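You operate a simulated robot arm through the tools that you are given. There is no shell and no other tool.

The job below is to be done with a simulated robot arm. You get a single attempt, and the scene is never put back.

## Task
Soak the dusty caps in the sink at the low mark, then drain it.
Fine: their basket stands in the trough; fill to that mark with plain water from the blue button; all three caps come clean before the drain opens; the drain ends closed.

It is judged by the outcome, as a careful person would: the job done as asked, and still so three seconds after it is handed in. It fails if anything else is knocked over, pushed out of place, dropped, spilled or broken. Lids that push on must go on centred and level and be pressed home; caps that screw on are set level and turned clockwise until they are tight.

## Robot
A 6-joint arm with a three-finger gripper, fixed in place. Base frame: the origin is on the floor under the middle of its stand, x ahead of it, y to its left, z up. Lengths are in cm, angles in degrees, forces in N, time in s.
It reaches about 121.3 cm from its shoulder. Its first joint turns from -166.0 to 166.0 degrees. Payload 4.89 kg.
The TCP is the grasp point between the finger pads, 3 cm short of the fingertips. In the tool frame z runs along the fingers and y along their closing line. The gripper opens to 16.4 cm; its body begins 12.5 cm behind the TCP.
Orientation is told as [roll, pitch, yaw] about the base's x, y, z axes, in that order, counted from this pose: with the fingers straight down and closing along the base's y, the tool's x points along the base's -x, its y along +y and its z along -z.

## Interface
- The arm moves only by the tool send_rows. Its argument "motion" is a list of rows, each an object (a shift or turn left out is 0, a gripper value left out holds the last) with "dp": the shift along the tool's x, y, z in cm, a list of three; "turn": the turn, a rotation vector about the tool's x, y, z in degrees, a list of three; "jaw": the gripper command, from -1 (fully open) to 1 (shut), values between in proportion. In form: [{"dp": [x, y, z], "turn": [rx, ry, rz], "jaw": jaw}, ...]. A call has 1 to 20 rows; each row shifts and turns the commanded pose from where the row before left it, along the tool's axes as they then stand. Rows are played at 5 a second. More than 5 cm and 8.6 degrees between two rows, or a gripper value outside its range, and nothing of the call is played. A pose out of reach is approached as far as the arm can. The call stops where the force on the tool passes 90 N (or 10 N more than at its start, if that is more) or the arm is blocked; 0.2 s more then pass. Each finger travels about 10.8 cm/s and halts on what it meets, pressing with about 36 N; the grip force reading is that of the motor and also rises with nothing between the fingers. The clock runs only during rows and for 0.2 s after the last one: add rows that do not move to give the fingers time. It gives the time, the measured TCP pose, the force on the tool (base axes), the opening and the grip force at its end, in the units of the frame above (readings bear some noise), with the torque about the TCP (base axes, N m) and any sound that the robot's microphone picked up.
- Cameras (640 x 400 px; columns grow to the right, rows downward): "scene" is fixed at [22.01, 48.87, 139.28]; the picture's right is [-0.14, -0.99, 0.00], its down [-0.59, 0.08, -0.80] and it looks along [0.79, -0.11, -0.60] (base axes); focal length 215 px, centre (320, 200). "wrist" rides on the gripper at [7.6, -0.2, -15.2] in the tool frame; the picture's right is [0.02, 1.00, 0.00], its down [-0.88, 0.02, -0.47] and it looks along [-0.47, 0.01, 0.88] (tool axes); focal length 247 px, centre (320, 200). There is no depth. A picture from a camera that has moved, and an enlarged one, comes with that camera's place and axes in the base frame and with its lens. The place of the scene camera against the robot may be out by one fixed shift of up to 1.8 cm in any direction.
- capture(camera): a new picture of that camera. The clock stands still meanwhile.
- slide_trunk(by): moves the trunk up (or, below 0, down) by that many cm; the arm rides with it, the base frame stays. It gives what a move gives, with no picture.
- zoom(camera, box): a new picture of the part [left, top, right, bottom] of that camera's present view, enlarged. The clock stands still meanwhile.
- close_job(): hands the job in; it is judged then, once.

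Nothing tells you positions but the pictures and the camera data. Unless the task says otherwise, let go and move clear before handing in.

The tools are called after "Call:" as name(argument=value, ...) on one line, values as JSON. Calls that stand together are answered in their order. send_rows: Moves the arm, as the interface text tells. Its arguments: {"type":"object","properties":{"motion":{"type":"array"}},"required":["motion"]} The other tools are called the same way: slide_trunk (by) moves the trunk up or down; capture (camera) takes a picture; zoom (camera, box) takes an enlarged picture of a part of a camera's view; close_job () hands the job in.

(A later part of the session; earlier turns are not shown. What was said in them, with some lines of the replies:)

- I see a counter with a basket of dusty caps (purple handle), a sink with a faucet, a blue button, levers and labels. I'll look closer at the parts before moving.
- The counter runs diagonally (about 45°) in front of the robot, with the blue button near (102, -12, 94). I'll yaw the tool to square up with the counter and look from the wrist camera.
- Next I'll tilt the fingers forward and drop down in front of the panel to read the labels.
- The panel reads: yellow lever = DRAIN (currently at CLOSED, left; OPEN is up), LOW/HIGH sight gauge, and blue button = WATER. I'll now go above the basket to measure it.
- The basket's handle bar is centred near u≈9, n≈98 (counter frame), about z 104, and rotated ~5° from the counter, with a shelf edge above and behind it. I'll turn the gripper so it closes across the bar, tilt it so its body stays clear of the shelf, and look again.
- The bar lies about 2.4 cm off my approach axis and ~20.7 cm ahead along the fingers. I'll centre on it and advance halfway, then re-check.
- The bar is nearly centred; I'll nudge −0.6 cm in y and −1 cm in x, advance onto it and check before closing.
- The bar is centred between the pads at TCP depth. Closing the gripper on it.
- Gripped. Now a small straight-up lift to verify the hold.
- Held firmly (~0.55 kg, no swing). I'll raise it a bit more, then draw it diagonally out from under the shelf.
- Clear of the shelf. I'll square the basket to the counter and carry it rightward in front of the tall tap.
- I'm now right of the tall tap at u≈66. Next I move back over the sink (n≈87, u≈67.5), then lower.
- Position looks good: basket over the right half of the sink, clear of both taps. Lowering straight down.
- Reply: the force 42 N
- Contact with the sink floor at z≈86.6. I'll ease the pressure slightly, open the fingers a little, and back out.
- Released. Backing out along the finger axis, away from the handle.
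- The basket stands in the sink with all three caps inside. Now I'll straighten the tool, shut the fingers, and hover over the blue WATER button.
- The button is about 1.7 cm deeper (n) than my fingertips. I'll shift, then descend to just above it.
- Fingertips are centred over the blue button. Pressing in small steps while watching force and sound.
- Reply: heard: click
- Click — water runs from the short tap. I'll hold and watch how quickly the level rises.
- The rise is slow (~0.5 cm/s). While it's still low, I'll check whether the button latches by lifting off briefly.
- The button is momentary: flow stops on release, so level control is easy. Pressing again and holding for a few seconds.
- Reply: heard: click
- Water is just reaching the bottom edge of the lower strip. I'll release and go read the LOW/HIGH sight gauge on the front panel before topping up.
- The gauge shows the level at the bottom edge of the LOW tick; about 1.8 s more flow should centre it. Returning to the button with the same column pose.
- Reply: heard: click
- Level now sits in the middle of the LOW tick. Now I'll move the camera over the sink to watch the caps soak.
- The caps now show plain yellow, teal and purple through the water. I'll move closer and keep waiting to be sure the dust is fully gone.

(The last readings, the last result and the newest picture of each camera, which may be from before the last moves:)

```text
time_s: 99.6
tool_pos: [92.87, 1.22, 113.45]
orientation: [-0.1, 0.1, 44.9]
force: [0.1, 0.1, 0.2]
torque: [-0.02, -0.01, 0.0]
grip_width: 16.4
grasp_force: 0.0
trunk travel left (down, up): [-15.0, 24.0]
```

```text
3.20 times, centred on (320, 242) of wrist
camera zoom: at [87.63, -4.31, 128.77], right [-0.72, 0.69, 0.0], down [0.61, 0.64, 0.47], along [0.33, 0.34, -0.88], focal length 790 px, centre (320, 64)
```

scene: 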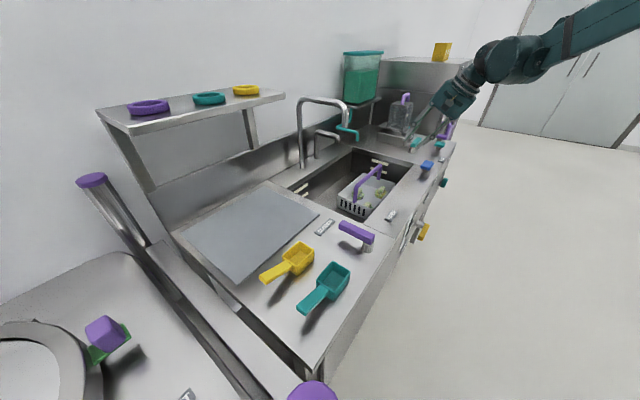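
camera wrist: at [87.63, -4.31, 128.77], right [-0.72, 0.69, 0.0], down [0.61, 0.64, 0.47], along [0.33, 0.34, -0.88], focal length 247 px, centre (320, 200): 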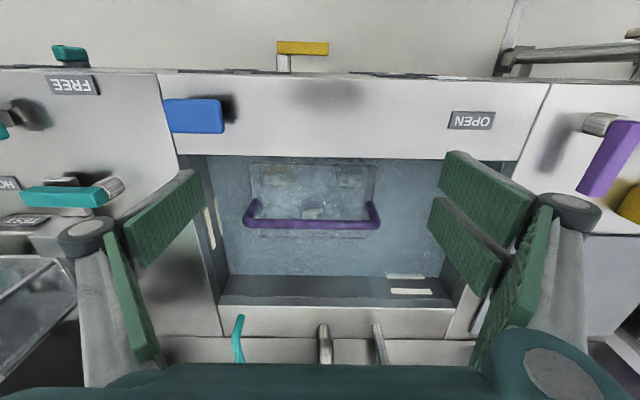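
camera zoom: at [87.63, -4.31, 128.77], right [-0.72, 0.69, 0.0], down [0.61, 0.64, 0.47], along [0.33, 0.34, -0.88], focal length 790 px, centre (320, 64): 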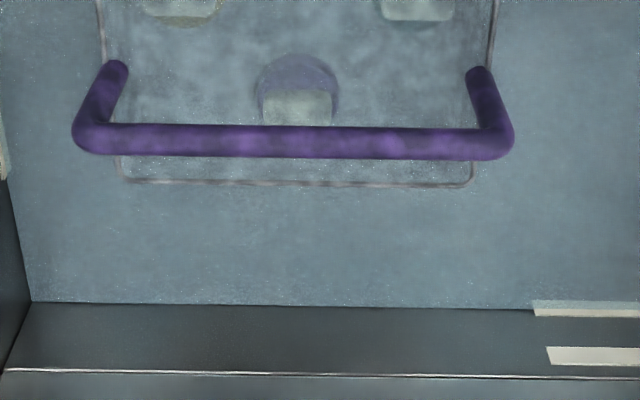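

Call:
zoom(camera="wrist", box=[245, 158, 385, 243])

Call:
send_rows(motion=[{}, {}, {}, {}, {}, {}, {}, {}, {}, {}, {}, {}, {}, {}, {}, {}, {}, {}, {}, {}])

Call:
send_rows(motion=[{}, {}, {}, {}, {}, {}, {}, {}, {}, {}, {}, {}, {}, {}, {}, {}, {}, {}, {}, {}])

Call:
zoom(camera="wrist", box=[245, 158, 385, 243])

Call:
zoom(camera="scene", box=[345, 165, 420, 217])

```text
4.57 times, centred on (315, 200) of wrist
camera zoom: at [87.63, -4.31, 128.77], right [-0.72, 0.69, 0.0], down [0.61, 0.64, 0.47], along [0.33, 0.34, -0.88], focal length 1129 px, centre (343, 198)
```

zoom: 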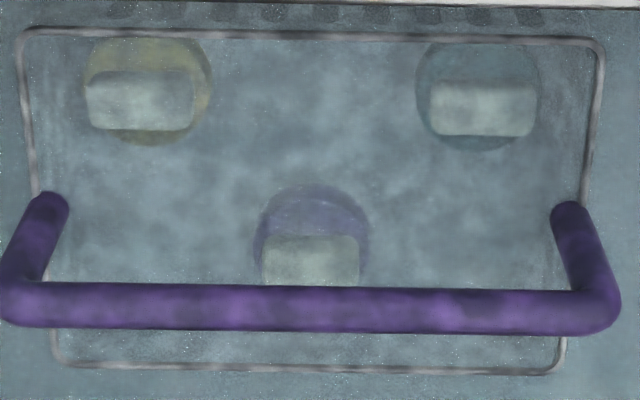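

```text
time_s: 103.8
tool_pos: [92.84, 1.09, 113.53]
orientation: [0.0, 0.0, 44.9]
force: [-0.2, 0.5, 0.1]
torque: [0.01, 0.01, -0.01]
grip_width: 16.39
grasp_force: 0.1
trunk travel left (down, up): [-15.0, 24.0]
```

```text
time_s: 108.0
tool_pos: [92.86, 1.18, 113.49]
orientation: [0.0, 0.0, 45.0]
force: [-1.1, -0.6, 1.1]
torque: [0.03, -0.02, 0.0]
grip_width: 16.42
grasp_force: 0.2
trunk travel left (down, up): [-15.0, 24.0]
```

```text
4.57 times, centred on (315, 200) of wrist
camera zoom: at [87.63, -4.31, 128.76], right [-0.72, 0.69, 0.0], down [0.61, 0.64, 0.47], along [0.33, 0.34, -0.88], focal length 1129 px, centre (343, 198)
```

zoom: 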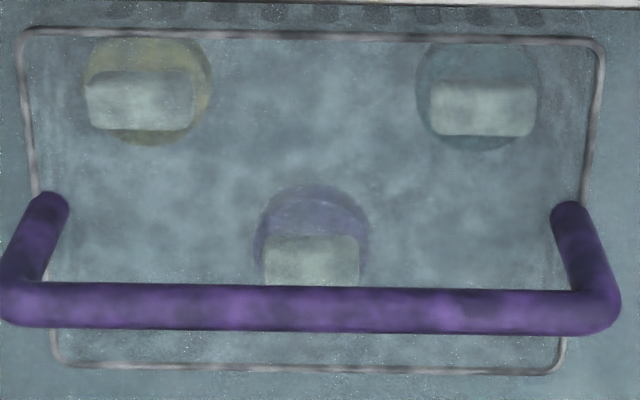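

```text
7.69 times, centred on (382, 191) of scene
camera zoom: at [22.01, 48.87, 139.28], right [-0.14, -0.99, 0.0], down [-0.59, 0.08, -0.8], along [0.79, -0.11, -0.6], focal length 1654 px, centre (-161, 269)
```

zoom: 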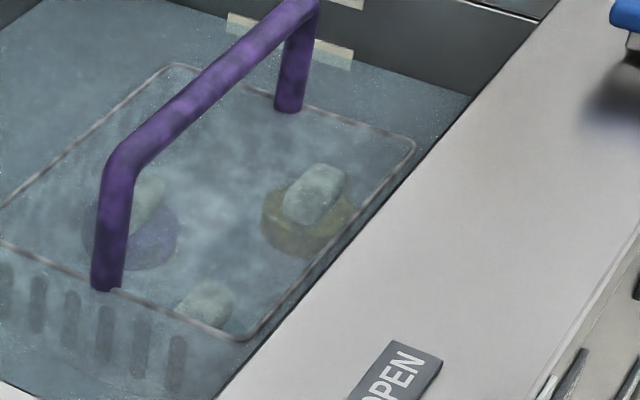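

The caps look evenly coloured and unchanged for 20 s now — purple, yellow and teal, no mottled dust left. Next I back away and reorient the tool to point horizontally at the front panel for the yellow DRAIN lever.

Call:
send_rows(motion=[{"dp": [4, 0, 0], "jaw": 0.1}, {"dp": [4, 0, 0]}, {"dp": [4, 0, 0]}, {"dp": [4, 0, 0]}, {"dp": [4, 0, 0]}, {"dp": [4, 0, 0]}, {"dp": [4, 0, 0]}, {"dp": [4, 0, 0]}, {"dp": [4, 0, 0]}, {"turn": [0, 0, 8]}, {"turn": [0, 0, 8]}, {"turn": [0, 0, 8]}, {"turn": [0, 0, 8]}, {"turn": [0, 0, 8]}, {"turn": [0, 0, 8]}, {"turn": [0, 0, 8]}, {"turn": [0, 0, 8]}, {"turn": [0, 0, 8]}, {"turn": [0, 0, 8]}])

Call:
send_rows(motion=[{"turn": [0, 0, 8]}, {"turn": [0, 0, 2]}, {"turn": [-8, 0, 0]}, {"turn": [-8, 0, 0]}, {"turn": [-8, 0, 0]}, {"turn": [-8, 0, 0]}, {"turn": [-8, 0, 0]}, {"turn": [-8, 0, 0]}, {"turn": [-8, 0, 0]}, {"turn": [-8, 0, 0]}, {"turn": [-8, 0, 0]}, {"turn": [-8, 0, 0]}, {"turn": [-8, 0, 0]}, {"turn": [-2, 0, 0]}, {}])

Call:
capture(camera="wrist")

Call:
capture(camera="scene")

```text
time_s: 112.0
tool_pos: [67.4, -24.37, 113.35]
orientation: [0.0, -0.1, -35.2]
force: [0.1, 0.4, 0.0]
torque: [0.0, -0.01, 0.02]
grip_width: 7.39
grasp_force: 0.0
trunk travel left (down, up): [-15.0, 24.0]
```

```text
time_s: 115.2
tool_pos: [67.33, -24.23, 113.46]
orientation: [90.1, -0.1, -44.9]
force: [0.7, -0.5, 0.1]
torque: [0.06, -0.02, 0.03]
grip_width: 7.37
grasp_force: 0.0
trunk travel left (down, up): [-15.0, 24.0]
```

```text
taken
camera wrist: at [51.31, -29.59, 113.23], right [-0.02, 0.01, 1.0], down [0.29, -0.96, 0.02], along [0.96, 0.29, 0.01], focal length 247 px, centre (320, 200)
```

wrist: 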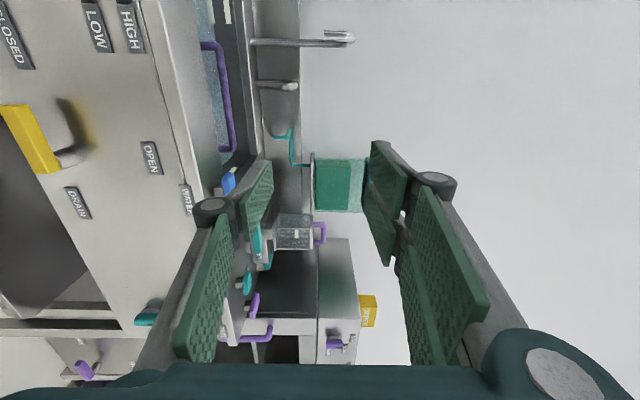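

```text
taken
```

scene: 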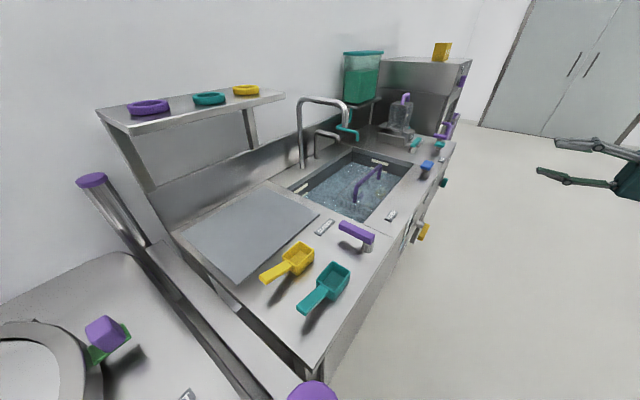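

Tool is horizontal. Before engaging the lever I'll test in free space that the wrist can roll the full +90° needed.

Call:
send_rows(motion=[{"turn": [0, 0, 8]}, {"turn": [0, 0, 8]}, {"turn": [0, 0, 8]}, {"turn": [0, 0, 8]}, {"turn": [0, 0, 8]}, {"turn": [0, 0, 8]}, {"turn": [0, 0, 8]}, {"turn": [0, 0, 8]}, {"turn": [0, 0, 8]}, {"turn": [0, 0, 8]}, {"turn": [0, 0, 8]}, {"turn": [0, 0, 2]}, {}])

Call:
capture(camera="wrist")

```text
time_s: 118.0
tool_pos: [67.49, -24.24, 113.43]
orientation: [-110.2, 89.9, 114.8]
force: [0.8, 0.2, -0.3]
torque: [0.0, 0.01, -0.03]
grip_width: 7.38
grasp_force: 0.0
trunk travel left (down, up): [-15.0, 24.0]
```

```text
taken
camera wrist: at [56.59, -34.86, 121.07], right [0.71, -0.71, 0.02], down [-0.32, -0.35, -0.88], along [0.63, 0.62, -0.47], focal length 247 px, centre (320, 200)
```

wrist: 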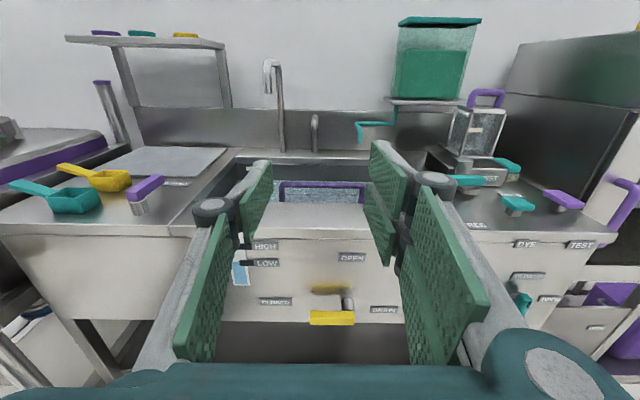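

Call:
zoom(camera="wrist", box=[225, 230, 425, 340])

```text
3.20 times, centred on (325, 285) of wrist
camera zoom: at [56.59, -34.86, 121.07], right [0.71, -0.71, 0.02], down [-0.32, -0.35, -0.88], along [0.63, 0.62, -0.47], focal length 790 px, centre (304, -72)
```

zoom: 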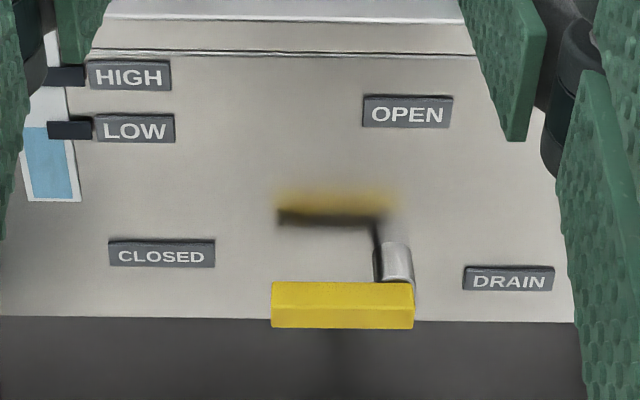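

Full roll works, and this upright view confirms: lever at CLOSED (left), OPEN directly above the pivot. I'll roll back and lower to the lever's height in front of its handle.

Call:
send_rows(motion=[{"turn": [0, 0, -8]}, {"turn": [0, 0, -8]}, {"turn": [0, 0, -8]}, {"turn": [0, 0, -8]}, {"turn": [0, 0, -8]}, {"turn": [0, 0, -8]}, {"turn": [0, 0, -8]}, {"turn": [0, 0, -8]}, {"turn": [0, 0, -8]}, {"turn": [0, 0, -8]}, {"turn": [0, 0, -8]}, {"turn": [0, 0, -2]}, {}])

Call:
send_rows(motion=[{"dp": [-0.5, -2, 0]}, {"dp": [0, -4, 0]}, {"dp": [0, -4, 0]}, {"dp": [0, -4, 0]}, {"dp": [0, -4, 0]}, {"dp": [0, -4, 0]}, {"dp": [0, -4, 0]}, {"dp": [0, -4, 0]}, {"dp": [0, -4, 0]}, {"dp": [0, -4, 0]}, {"dp": [0, -4, 0]}, {"dp": [0, -2, 0]}, {}])

Call:
capture(camera="wrist")

Call:
capture(camera="scene")

```text
time_s: 120.8
tool_pos: [67.45, -24.3, 113.33]
orientation: [90.0, 0.0, -44.9]
force: [-0.8, -0.2, -0.7]
torque: [-0.05, 0.04, 0.01]
grip_width: 7.39
grasp_force: 0.0
trunk travel left (down, up): [-15.0, 24.0]
```

```text
time_s: 123.6
tool_pos: [77.64, -34.85, 79.2]
orientation: [89.9, 0.0, -44.7]
force: [0.4, -0.6, -1.0]
torque: [0.0, 0.02, -0.03]
grip_width: 7.38
grasp_force: 0.0
out of reach, approached as far as the arm can: row 4, 5, 6, 7, 8, 9, 10, 11, 12
trunk travel left (down, up): [-15.0, 24.0]
```

```text
taken
camera wrist: at [61.54, -40.18, 79.23], right [-0.01, 0.02, 1.0], down [0.29, -0.96, 0.02], along [0.96, 0.29, 0.01], focal length 247 px, centre (320, 200)
```

wrist: 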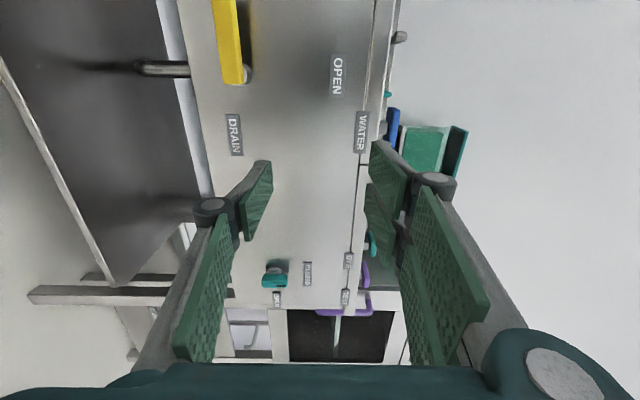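

```text
taken
```

scene: 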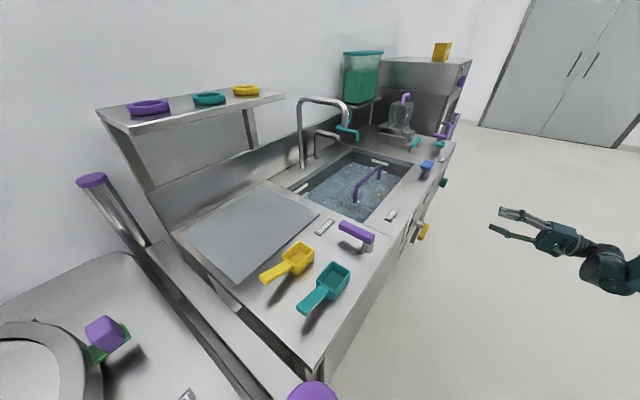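

The arm can't get that low so close to its base at the current trunk height. I'll lower the trunk, which should bring the lever into comfortable reach.

Call:
send_rows(motion=[{"dp": [0, 2, 0]}, {}])

```text
time_s: 124.2
tool_pos: [77.59, -34.82, 81.4]
orientation: [89.9, 0.1, -44.9]
force: [0.9, -0.6, 1.0]
torque: [0.01, -0.02, 0.04]
grip_width: 7.38
grasp_force: 0.0
trunk travel left (down, up): [-15.0, 24.0]
```

Call:
slide_trunk(by=-12)

Call:
capture(camera="scene")

Call:
capture(camera="wrist")

```text
time_s: 125.7
tool_pos: [77.57, -34.8, 69.46]
orientation: [90.1, 0.0, -44.9]
force: [-0.4, 0.4, -0.9]
torque: [-0.01, 0.0, -0.02]
grip_width: 7.39
grasp_force: 0.0
trunk travel left (down, up): [-3.0, 36.0]
```

```text
taken
```

scene: 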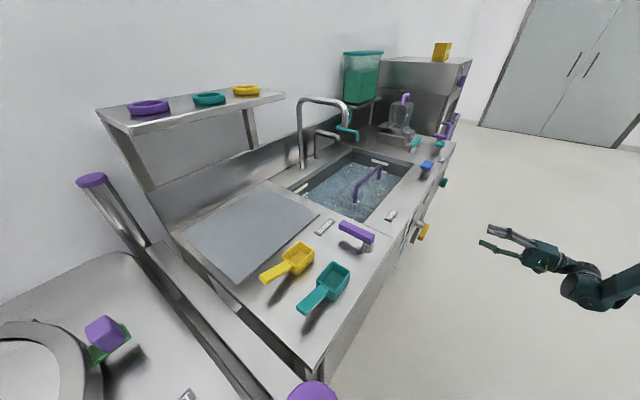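

```text
taken
camera wrist: at [61.53, -40.12, 69.23], right [-0.02, 0.01, 1.0], down [0.29, -0.96, 0.02], along [0.96, 0.29, 0.01], focal length 247 px, centre (320, 200)
```

wrist: 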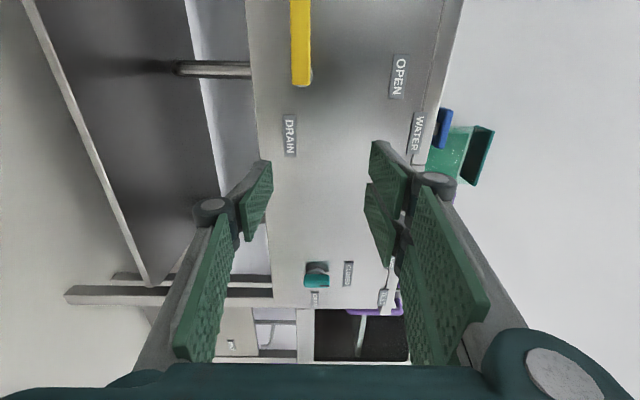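

Call:
send_rows(motion=[{"dp": [0, -0.4, 2.8]}, {"dp": [2.6, -0.4, 2.8]}, {"dp": [2.6, -0.4, 2.8]}, {"dp": [2.6, -0.4, 2.8]}, {"dp": [2.6, -0.4, 2.8]}, {"dp": [2.8, -0.4, 0]}, {}])

Call:
capture(camera="wrist")

Call:
capture(camera="scene")

```text
time_s: 127.3
tool_pos: [86.16, -21.57, 71.81]
orientation: [90.0, 0.0, -45.0]
force: [0.7, 0.2, -0.3]
torque: [0.0, 0.0, -0.01]
grip_width: 7.35
grasp_force: 0.0
out of reach, approached as far as the arm can: row 2, 3, 4, 5, 6
trunk travel left (down, up): [-3.0, 36.0]
```

```text
taken
camera wrist: at [70.17, -26.94, 71.63], right [-0.01, 0.02, 1.0], down [0.29, -0.96, 0.02], along [0.96, 0.29, 0.01], focal length 247 px, centre (320, 200)
```

wrist: 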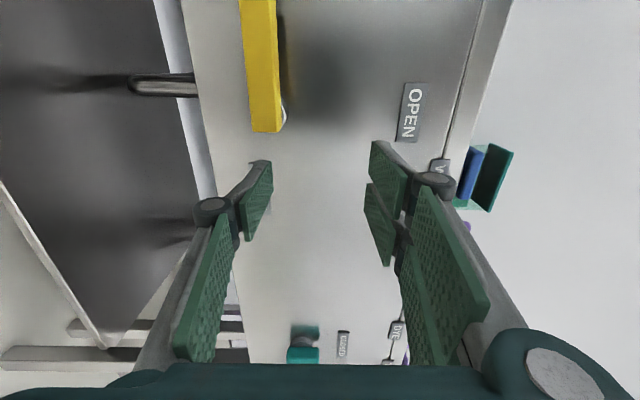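

```text
taken
```

scene: 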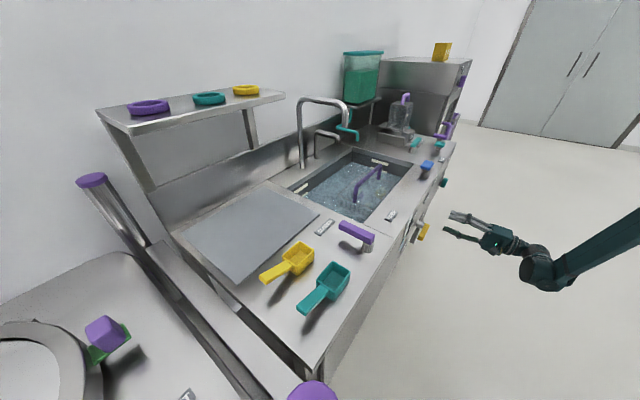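

Call:
send_rows(motion=[{"dp": [0, 0, 2.5]}, {"dp": [2, 0, 0]}, {"dp": [2, 0, 0]}, {}])

```text
time_s: 128.3
tool_pos: [87.4, -18.31, 73.06]
orientation: [89.9, 0.0, -44.9]
force: [-0.3, 0.1, -0.3]
torque: [0.0, 0.02, 0.02]
grip_width: 7.37
grasp_force: 0.0
out of reach, approached as far as the arm can: row 2, 3
trunk travel left (down, up): [-3.0, 36.0]
```

Horizontal pointing is out of reach this low, but a 60° forward tilt keeps the wrist higher and should fit. I'll back off, reduce the tilt to 60°, drop the trunk fully, and try again.

Call:
send_rows(motion=[{"dp": [0, 0, -4]}, {"dp": [0, 0, -3]}, {"turn": [7.5, 0, 0]}, {"turn": [7.5, 0, 0]}, {"turn": [7.5, 0, 0]}, {"turn": [7.5, 0, 0]}, {}])

Call:
slide_trunk(by=-3)

Call:
capture(camera="wrist")

```text
time_s: 129.9
tool_pos: [83.25, -23.97, 73.74]
orientation: [59.9, 0.0, -45.2]
force: [-0.1, -0.4, -0.1]
torque: [0.02, 0.01, 0.05]
grip_width: 7.37
grasp_force: 0.0
out of reach, approached as far as the arm can: row 1, 2
trunk travel left (down, up): [-3.0, 36.0]
```

```text
time_s: 130.7
tool_pos: [83.34, -23.94, 70.73]
orientation: [60.0, 0.0, -45.0]
force: [1.0, 0.0, 1.0]
torque: [0.01, 0.01, 0.02]
grip_width: 7.41
grasp_force: 0.0
trunk travel left (down, up): [0.0, 39.0]
```

```text
taken
camera wrist: at [68.47, -27.9, 78.21], right [0.34, 0.37, 0.87], down [0.34, -0.91, 0.25], along [0.88, 0.21, -0.43], focal length 247 px, centre (320, 200)
```

wrist: 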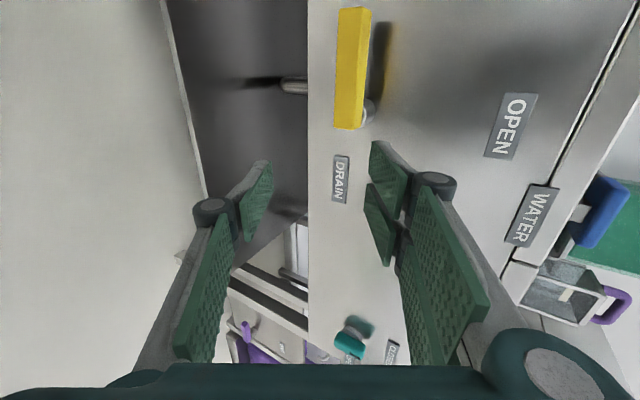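

Call:
zoom(camera="wrist", box=[300, 0, 440, 140])

```text
2.86 times, centred on (370, 70) of wrist
camera zoom: at [68.47, -27.9, 78.21], right [0.34, 0.37, 0.87], down [0.34, -0.91, 0.25], along [0.88, 0.21, -0.43], focal length 706 px, centre (177, 571)
```

zoom: 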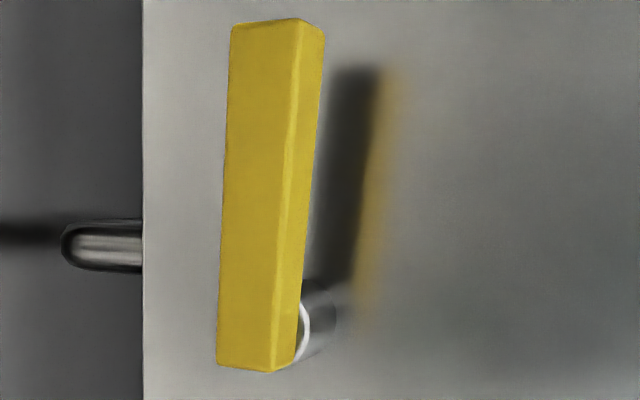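

Call:
send_rows(motion=[{"dp": [0, 3.17, 0.65]}, {"dp": [3.12, 0, 0]}, {"dp": [3.12, 0, 0]}, {"dp": [3.12, 0, 0]}, {}])

Call:
capture(camera="wrist")

```text
time_s: 131.8
tool_pos: [78.17, -15.78, 73.17]
orientation: [60.0, 0.0, -45.1]
force: [0.3, -0.3, -0.1]
torque: [0.05, -0.02, 0.05]
grip_width: 7.37
grasp_force: 0.1
trunk travel left (down, up): [0.0, 39.0]
```

```text
taken
camera wrist: at [63.45, -19.74, 80.67], right [0.34, 0.37, 0.87], down [0.34, -0.91, 0.25], along [0.88, 0.21, -0.43], focal length 247 px, centre (320, 200)
```

wrist: 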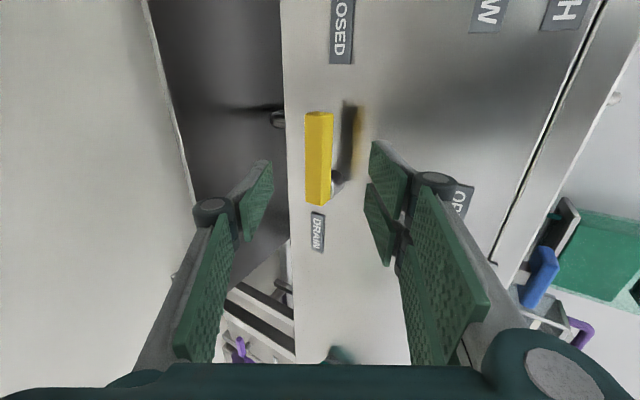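

Reachable, and the handle lies exactly on the tool axis. Advancing so the fingers straddle it.

Call:
send_rows(motion=[{"dp": [0, 0, 3]}, {"dp": [0, 0, 3]}, {"dp": [0, 0, 3]}, {}])

Call:
capture(camera="wrist")

```text
time_s: 132.8
tool_pos: [83.77, -10.31, 68.71]
orientation: [60.0, 0.0, -45.1]
force: [0.1, 0.3, 0.3]
torque: [0.02, 0.0, 0.0]
grip_width: 7.41
grasp_force: 0.0
trunk travel left (down, up): [0.0, 39.0]
```

```text
taken
camera wrist: at [68.98, -14.22, 76.15], right [0.34, 0.37, 0.87], down [0.34, -0.91, 0.25], along [0.88, 0.21, -0.43], focal length 247 px, centre (320, 200)
```

wrist: 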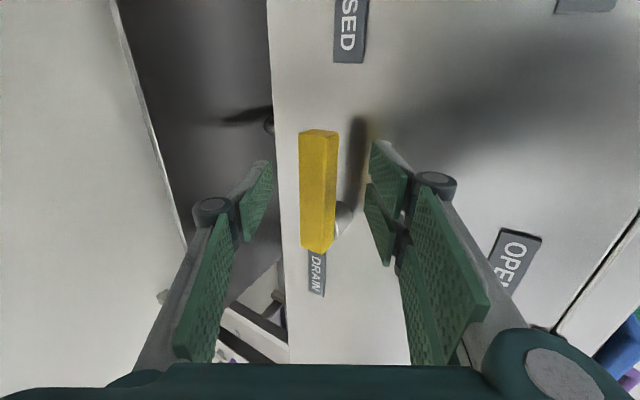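

Call:
send_rows(motion=[{"dp": [0, 0, 1.5]}, {"dp": [0, 0, 1.5]}, {}])

Call:
capture(camera="wrist")

```text
time_s: 133.7
tool_pos: [85.55, -8.32, 67.12]
orientation: [60.0, 0.0, -45.1]
force: [-0.4, -1.3, 0.5]
torque: [0.0, -0.01, -0.01]
grip_width: 7.37
grasp_force: 0.1
trunk travel left (down, up): [0.0, 39.0]
```

```text
taken
camera wrist: at [70.8, -12.35, 74.65], right [0.34, 0.37, 0.87], down [0.34, -0.91, 0.25], along [0.88, 0.21, -0.43], focal length 247 px, centre (320, 200)
```

wrist: 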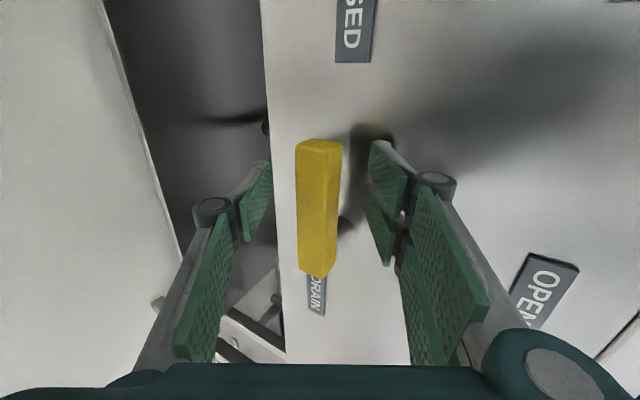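

Closing on the lever handle.

Call:
send_rows(motion=[{"jaw": 0.5}, {"jaw": 1.0}, {}, {}, {}])

Call:
capture(camera="wrist")

```text
time_s: 134.8
tool_pos: [85.49, -8.36, 67.05]
orientation: [59.9, -0.1, -44.9]
force: [-8.0, 1.0, -13.5]
torque: [0.74, 0.51, -0.96]
grip_width: 3.29
grasp_force: 45.3
trunk travel left (down, up): [0.0, 39.0]
```

```text
taken
camera wrist: at [70.79, -12.36, 74.61], right [0.34, 0.37, 0.87], down [0.34, -0.91, 0.25], along [0.88, 0.21, -0.43], focal length 247 px, centre (320, 200)
```

wrist: 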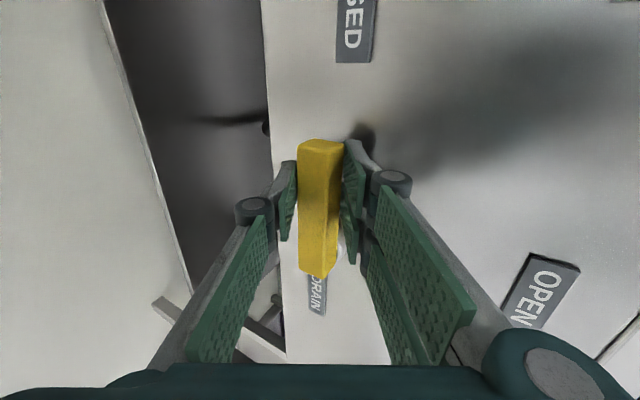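

Gripped across the handle. Now I'll swing it along its arc from CLOSED (left) toward OPEN (up), checking forces after the first few degrees.

Call:
send_rows(motion=[{"dp": [-0.054, 0.708, -0.409], "turn": [0, 0, 7.5]}, {"dp": [-0.068, 0.71, -0.402], "turn": [0, 0, 7.5]}, {"dp": [-0.08, 0.717, -0.388], "turn": [0, 0, 7.5]}, {}])

Call:
capture(camera="wrist")

Call:
zoom(camera="scene", box=[290, 120, 450, 240])

```text
time_s: 135.8
tool_pos: [85.91, -8.59, 69.73]
orientation: [58.2, 19.4, -56.7]
force: [43.6, 20.8, 28.7]
torque: [-0.74, -2.39, 0.94]
grip_width: 3.39
grasp_force: 45.1
trunk travel left (down, up): [0.0, 39.0]
```

```text
taken
camera wrist: at [72.59, -11.95, 79.65], right [0.58, 0.07, 0.81], down [0.18, -0.98, -0.04], along [0.79, 0.17, -0.59], focal length 247 px, centre (320, 200)
```

wrist: 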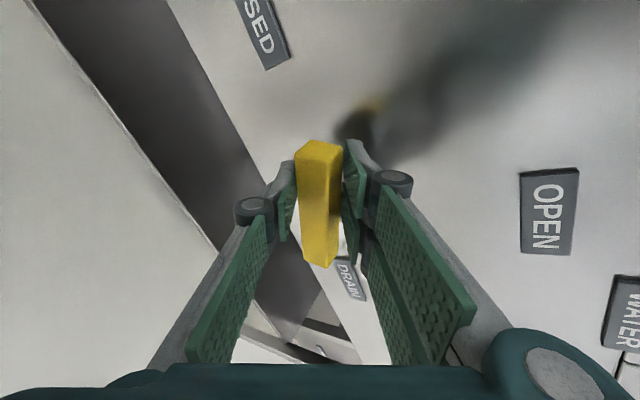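

```text
3.33 times, centred on (370, 180) of scene
camera zoom: at [22.01, 48.87, 139.28], right [-0.14, -0.99, 0.0], down [-0.59, 0.08, -0.8], along [0.79, -0.11, -0.6], focal length 716 px, centre (153, 267)
```

zoom: 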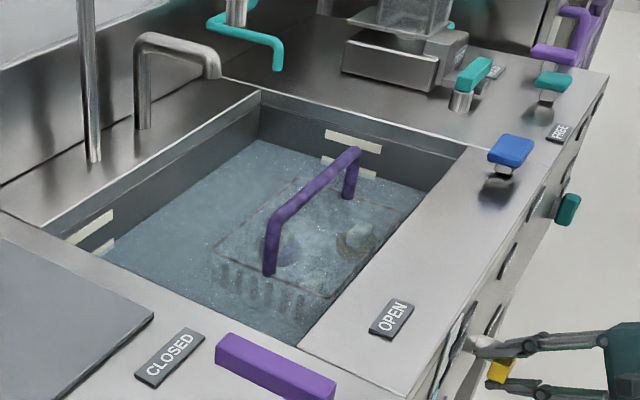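

The lever is turning, but a tight grip builds side load since the tool isn't parallel to the pivot. I'll loosen the jaws to a loose cage and continue guiding the handle.

Call:
send_rows(motion=[{"jaw": 0.52}, {}, {}])

Call:
capture(camera="wrist")

```text
time_s: 136.7
tool_pos: [85.76, -8.78, 69.56]
orientation: [58.0, 19.4, -56.7]
force: [-1.1, 0.4, -1.4]
torque: [-0.03, 0.0, 0.02]
grip_width: 3.98
grasp_force: 0.3
trunk travel left (down, up): [0.0, 39.0]
```

```text
taken
camera wrist: at [72.48, -12.06, 79.54], right [0.59, 0.07, 0.81], down [0.18, -0.98, -0.04], along [0.79, 0.17, -0.59], focal length 247 px, centre (320, 200)
```

wrist: 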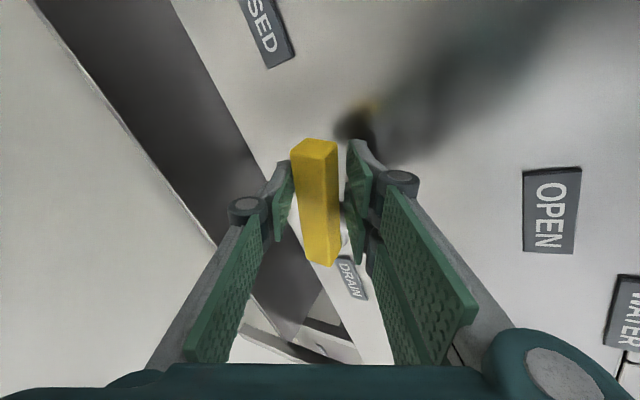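

Call:
send_rows(motion=[{"dp": [-0.091, 0.726, -0.367], "turn": [0, 0, 7.5]}, {"dp": [-0.099, 0.738, -0.34], "turn": [0, 0, 7.5]}, {"dp": [-0.104, 0.752, -0.308], "turn": [0, 0, 7.5]}, {"dp": [-0.105, 0.766, -0.27], "turn": [0, 0, 7.5]}, {}])

Call:
capture(camera="wrist")

```text
time_s: 137.8
tool_pos: [87.14, -10.21, 72.12]
orientation: [46.5, 43.6, -78.2]
force: [-0.6, -0.9, 0.0]
torque: [0.04, 0.02, 0.02]
grip_width: 3.96
grasp_force: 0.2
trunk travel left (down, up): [0.0, 39.0]
```

```text
taken
camera wrist: at [76.69, -14.0, 84.94], right [0.77, -0.33, 0.54], down [-0.14, -0.92, -0.36], along [0.62, 0.2, -0.76], focal length 247 px, centre (320, 200)
```

wrist: 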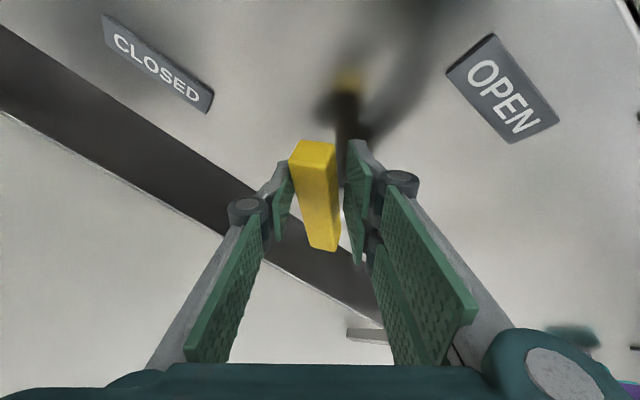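

Call:
send_rows(motion=[{"dp": [-0.102, 0.78, -0.228], "turn": [0, 0, 7.5]}, {"dp": [-0.096, 0.793, -0.181], "turn": [0, 0, 7.5]}, {"dp": [-0.086, 0.804, -0.132], "turn": [0, 0, 7.5]}, {"dp": [-0.074, 0.812, -0.08], "turn": [0, 0, 7.5]}, {"dp": [-0.061, 0.816, -0.027], "turn": [0, 0, 7.5]}, {}])

Call:
capture(camera="wrist")

Call:
zoom(camera="scene", box=[290, 120, 450, 240])

```text
time_s: 139.2
tool_pos: [89.88, -12.84, 73.47]
orientation: [-0.1, 60.0, -135.2]
force: [0.3, 0.4, -0.4]
torque: [-0.03, -0.02, 0.0]
grip_width: 3.91
grasp_force: 0.0
trunk travel left (down, up): [0.0, 39.0]
```

```text
taken
camera wrist: at [83.25, -19.39, 87.67], right [0.71, -0.7, 0.02], down [-0.59, -0.61, -0.53], along [0.38, 0.37, -0.85], focal length 247 px, centre (320, 200)
```

wrist: 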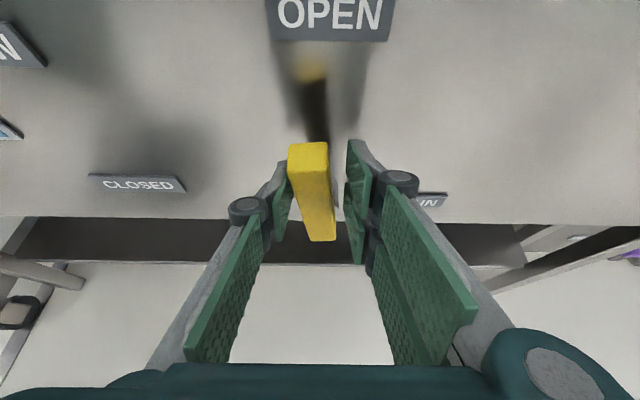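

```text
3.33 times, centred on (370, 180) of scene
camera zoom: at [22.01, 48.87, 139.28], right [-0.14, -0.99, 0.0], down [-0.59, 0.08, -0.8], along [0.79, -0.11, -0.6], focal length 716 px, centre (153, 267)
```

zoom: 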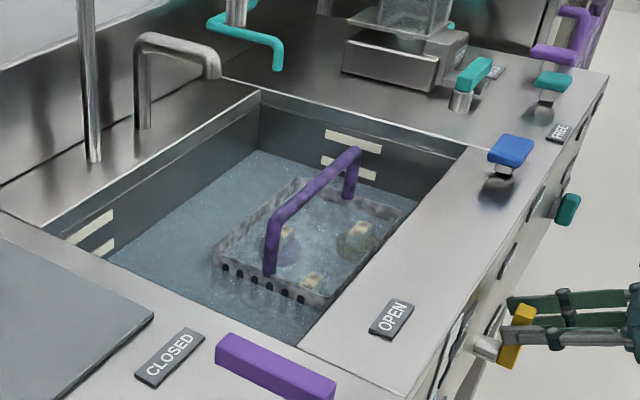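

Draining has begun; the lever is ~80° round. I'll nudge it to fully OPEN and wait while it empties.

Call:
send_rows(motion=[{"dp": [0, 0.5, 0]}, {"dp": [0, 0.4, 0]}, {}, {}, {}, {}, {}, {}, {}, {}])

Call:
zoom(camera="scene", box=[290, 120, 450, 240])

Call:
capture(camera="wrist")

```text
time_s: 141.4
tool_pos: [90.4, -13.48, 73.32]
orientation: [0.1, 60.0, -135.1]
force: [0.2, 0.3, -0.4]
torque: [-0.03, 0.01, 0.0]
grip_width: 3.94
grasp_force: 0.1
trunk travel left (down, up): [0.0, 39.0]
```

```text
3.33 times, centred on (370, 180) of scene
camera zoom: at [22.01, 48.87, 139.28], right [-0.14, -0.99, 0.0], down [-0.59, 0.08, -0.8], along [0.79, -0.11, -0.6], focal length 716 px, centre (153, 267)
```

zoom: 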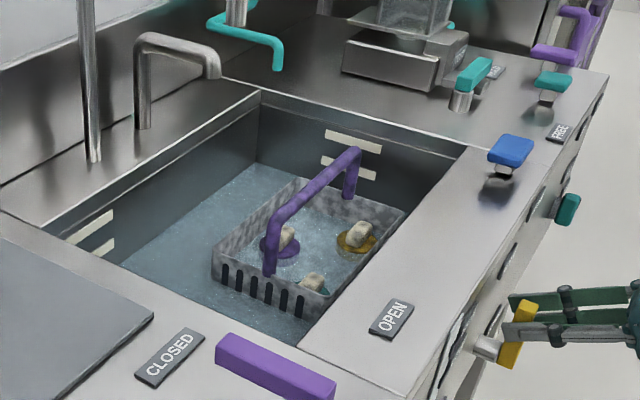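

```text
taken
camera wrist: at [83.83, -20.01, 87.65], right [0.71, -0.7, 0.02], down [-0.59, -0.61, -0.53], along [0.38, 0.37, -0.85], focal length 247 px, centre (320, 200)
```

wrist: 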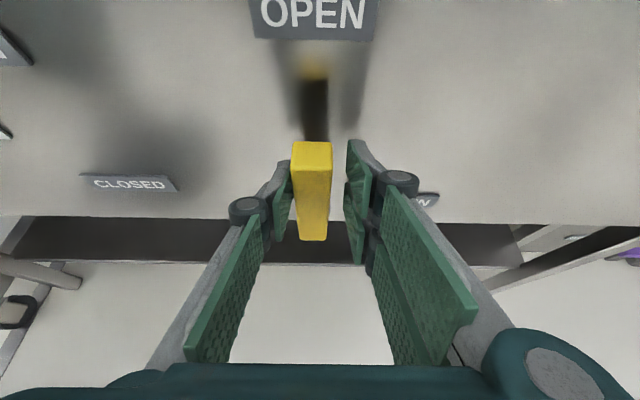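

The lever now points straight up and the caps show clean purple, yellow and teal. Waiting for the sink to empty.

Call:
send_rows(motion=[{}, {}, {}, {}, {}, {}, {}, {}, {}, {}, {}, {}, {}, {}, {}, {}, {}, {}, {}, {}])

Call:
zoom(camera="scene", box=[290, 120, 450, 240])

Call:
send_rows(motion=[{}, {}, {}, {}, {}, {}, {}, {}, {}, {}, {}, {}, {}, {}, {}, {}, {}, {}, {}, {}])

Call:
zoom(camera="scene", box=[330, 140, 430, 215])

```text
time_s: 145.7
tool_pos: [90.54, -13.52, 73.31]
orientation: [-0.1, 60.0, -135.0]
force: [-0.3, -0.2, -0.1]
torque: [-0.01, 0.01, 0.02]
grip_width: 3.93
grasp_force: 0.1
trunk travel left (down, up): [0.0, 39.0]
```

```text
3.33 times, centred on (370, 180) of scene
camera zoom: at [22.01, 48.87, 139.28], right [-0.14, -0.99, 0.0], down [-0.59, 0.08, -0.8], along [0.79, -0.11, -0.6], focal length 716 px, centre (153, 267)
```

zoom: 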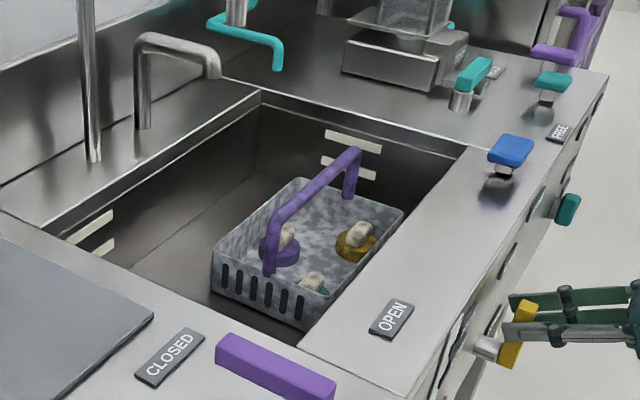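

```text
time_s: 149.8
tool_pos: [90.59, -13.51, 73.27]
orientation: [0.0, 60.1, -135.0]
force: [0.0, -0.3, -0.4]
torque: [-0.02, -0.03, 0.03]
grip_width: 3.91
grasp_force: 0.0
trunk travel left (down, up): [0.0, 39.0]
```

```text
5.33 times, centred on (380, 178) of scene
camera zoom: at [22.01, 48.87, 139.28], right [-0.14, -0.99, 0.0], down [-0.59, 0.08, -0.8], along [0.79, -0.11, -0.6], focal length 1146 px, centre (0, 320)
```

zoom: 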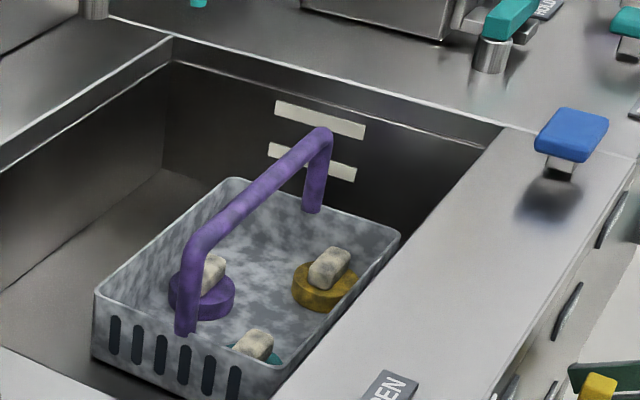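

The sink is empty and the caps are clean. Now I'll swing the lever back along the same arc to CLOSED.

Call:
send_rows(motion=[{"dp": [0, -0.9, 0]}, {"dp": [-0.046, -0.817, 0.027], "turn": [0, 0, -7.5]}, {"dp": [-0.032, -0.814, 0.08], "turn": [0, 0, -7.5]}, {"dp": [-0.019, -0.808, 0.132], "turn": [0, 0, -7.5]}, {"dp": [-0.009, -0.799, 0.181], "turn": [0, 0, -7.5]}, {"dp": [0, -0.787, 0.228], "turn": [0, 0, -7.5]}, {"dp": [0.004, -0.773, 0.27], "turn": [0, 0, -7.5]}, {}])

Call:
capture(camera="wrist")

```text
time_s: 151.7
tool_pos: [86.64, -9.77, 71.55]
orientation: [50.8, 37.7, -71.5]
force: [-0.4, 0.7, -0.4]
torque: [-0.02, -0.02, 0.02]
grip_width: 3.94
grasp_force: 0.3
trunk travel left (down, up): [0.0, 39.0]
```

```text
taken
camera wrist: at [75.42, -13.3, 83.76], right [0.74, -0.23, 0.63], down [-0.05, -0.96, -0.29], along [0.67, 0.18, -0.72], focal length 247 px, centre (320, 200)
```

wrist: 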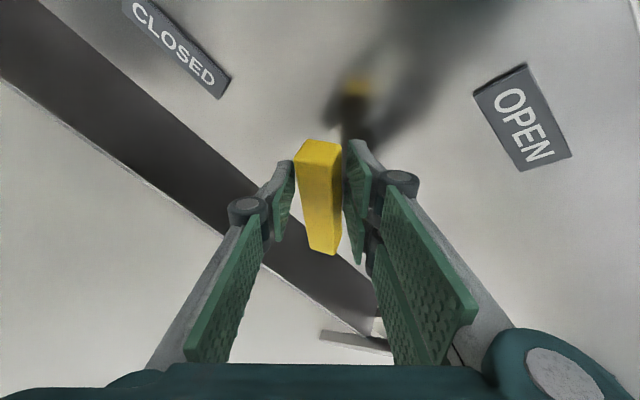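

Call:
send_rows(motion=[{"dp": [0.005, -0.759, 0.308], "turn": [0, 0, -7.5]}, {"dp": [0.002, -0.745, 0.34], "turn": [0, 0, -7.5]}, {"dp": [-0.004, -0.732, 0.367], "turn": [0, 0, -7.5]}, {"dp": [-0.014, -0.721, 0.388], "turn": [0, 0, -7.5]}, {"dp": [-0.026, -0.713, 0.402], "turn": [0, 0, -7.5]}, {"dp": [-0.039, -0.709, 0.409], "turn": [0, 0, -7.5]}, {}])

Call:
capture(camera="wrist")

```text
time_s: 153.2
tool_pos: [85.42, -8.36, 67.11]
orientation: [60.0, 0.0, -44.9]
force: [0.4, -0.1, 0.3]
torque: [-0.02, 0.03, -0.03]
grip_width: 3.95
grasp_force: 0.0
trunk travel left (down, up): [0.0, 39.0]
```

```text
taken
camera wrist: at [70.73, -12.42, 74.6], right [0.34, 0.37, 0.87], down [0.34, -0.91, 0.25], along [0.88, 0.21, -0.43], focal length 247 px, centre (320, 200)
```

wrist: 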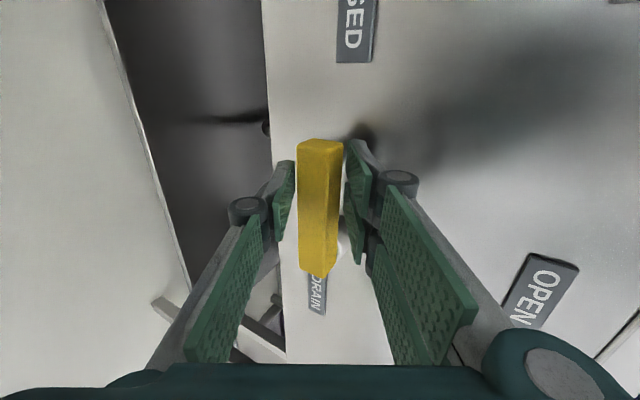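

The lever is back nearly at its original CLOSED angle. I'll press it down gently to make sure it's against its stop.

Call:
send_rows(motion=[{"dp": [0, -0.26, 0.15]}, {}])

Call:
send_rows(motion=[{"dp": [0, -0.26, 0.15]}, {}])

Call:
capture(camera="wrist")

```text
time_s: 153.8
tool_pos: [85.44, -8.36, 66.82]
orientation: [60.0, 0.0, -45.1]
force: [0.0, -0.3, 0.7]
torque: [0.03, -0.01, 0.01]
grip_width: 3.92
grasp_force: 0.1
trunk travel left (down, up): [0.0, 39.0]
```

```text
time_s: 154.4
tool_pos: [85.45, -8.48, 66.61]
orientation: [60.0, 0.0, -44.9]
force: [0.1, 0.6, 6.2]
torque: [-0.04, -0.22, 0.01]
grip_width: 4.21
grasp_force: 3.0
trunk travel left (down, up): [0.0, 39.0]
```

```text
taken
camera wrist: at [70.71, -12.4, 74.05], right [0.34, 0.37, 0.87], down [0.34, -0.91, 0.25], along [0.88, 0.21, -0.43], focal length 247 px, centre (320, 200)
```

wrist: 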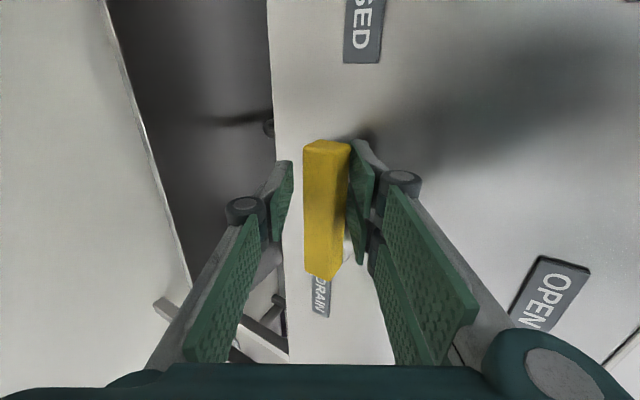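

It's against its stop (6 N reaction) — drain closed. Relaxing, opening and backing out.

Call:
send_rows(motion=[{"dp": [0, 0.4, -0.23]}, {"jaw": 0.1}, {}, {}, {}, {"dp": [0, 0, -1.5]}, {"dp": [0, 0, -3]}, {"dp": [0, 0, -3]}, {"dp": [0, 0, -3]}, {"dp": [0, 0, -3]}, {}])

Call:
capture(camera="wrist")

Call:
capture(camera="scene")

```text
time_s: 156.8
tool_pos: [77.17, -16.76, 73.81]
orientation: [59.9, 0.0, -45.0]
force: [-0.2, 0.7, -0.1]
torque: [0.01, -0.01, 0.0]
grip_width: 7.4
grasp_force: 0.1
trunk travel left (down, up): [0.0, 39.0]
```

```text
taken
camera wrist: at [62.42, -20.65, 81.26], right [0.34, 0.37, 0.87], down [0.34, -0.91, 0.25], along [0.88, 0.21, -0.43], focal length 247 px, centre (320, 200)
```

wrist: 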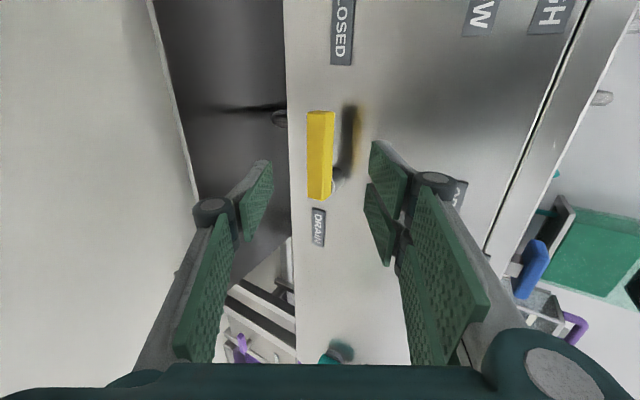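

```text
taken
```

scene: 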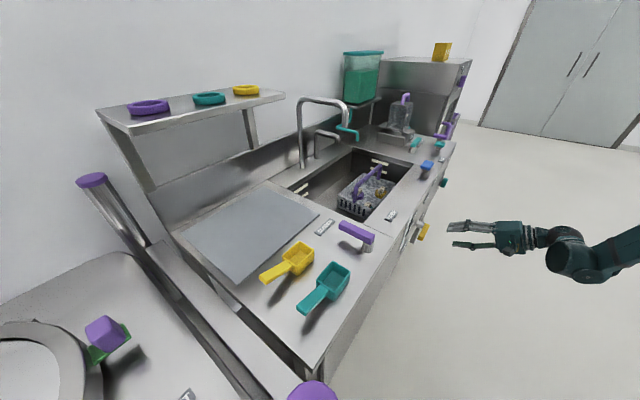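

Call:
send_rows(motion=[{"dp": [0, 2.6, -1.5]}, {"dp": [0, 2.6, -1.5]}, {"dp": [0, 2.6, -1.5]}, {"dp": [0, 2.6, -1.5]}, {"dp": [0, 0.86, -3.1]}, {"dp": [0, 0, -3]}, {"dp": [0, 0, -3]}, {}, {}, {}])

Call:
capture(camera="wrist")

Call:
zoom(camera="scene", box=[320, 140, 440, 240])

```text
time_s: 159.1
tool_pos: [71.91, -22.04, 91.07]
orientation: [59.9, 0.0, -45.0]
force: [-1.0, -1.1, 0.7]
torque: [0.05, 0.03, 0.0]
grip_width: 7.38
grasp_force: 0.0
trunk travel left (down, up): [0.0, 39.0]
```

```text
taken
camera wrist: at [57.17, -26.0, 98.56], right [0.34, 0.37, 0.87], down [0.34, -0.91, 0.25], along [0.88, 0.21, -0.43], focal length 247 px, centre (320, 200)
```

wrist: 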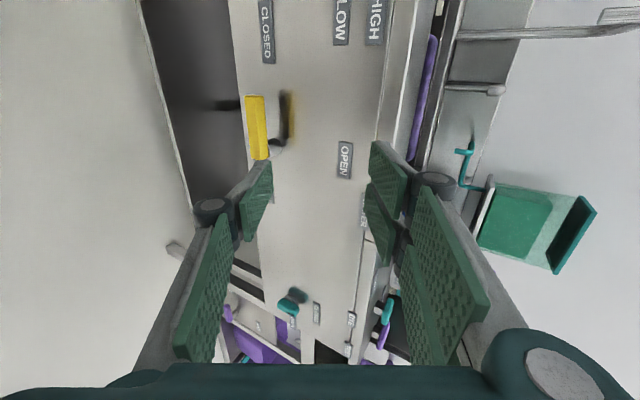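

```text
4.00 times, centred on (380, 190) of scene
camera zoom: at [22.01, 48.87, 139.28], right [-0.14, -0.99, 0.0], down [-0.59, 0.08, -0.8], along [0.79, -0.11, -0.6], focal length 860 px, centre (80, 240)
```

zoom: 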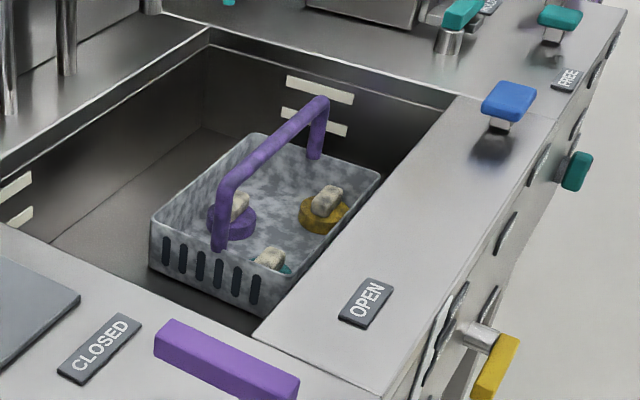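

The sink is empty and the three caps are clean in their basket, which stands in the trough. The yellow DRAIN lever is back at CLOSED, nothing else has moved, and the arm is clear, so I'm handing in.

Call:
close_job()

```text
The job is handed in.
```

I soaked the caps at the low mark, drained the sink and closed the drain again. The job is handed in, but no verdict came back, so this is what the pictures and readings showed.

- **Basket:** I carried it by its handle from the counter into the right half of the trough. All three caps were still inside at the end.
- **Fill:** I used only the blue button. The level came up to the lower strip in the sink and sat within the LOW tick on the front gauge, slightly above its centre.
- **Caps:** They soaked for about 55 seconds at that level before the drain opened. The green dust was gone by then, and they came out plain purple, yellow and teal.
- **Drain:** I opened it with the yellow lever until the sink looked empty. I then swung the lever back until it pressed against its closed stop.

Nothing else was knocked, spilled or moved in the pictures I took, and the arm was clear when I handed in.
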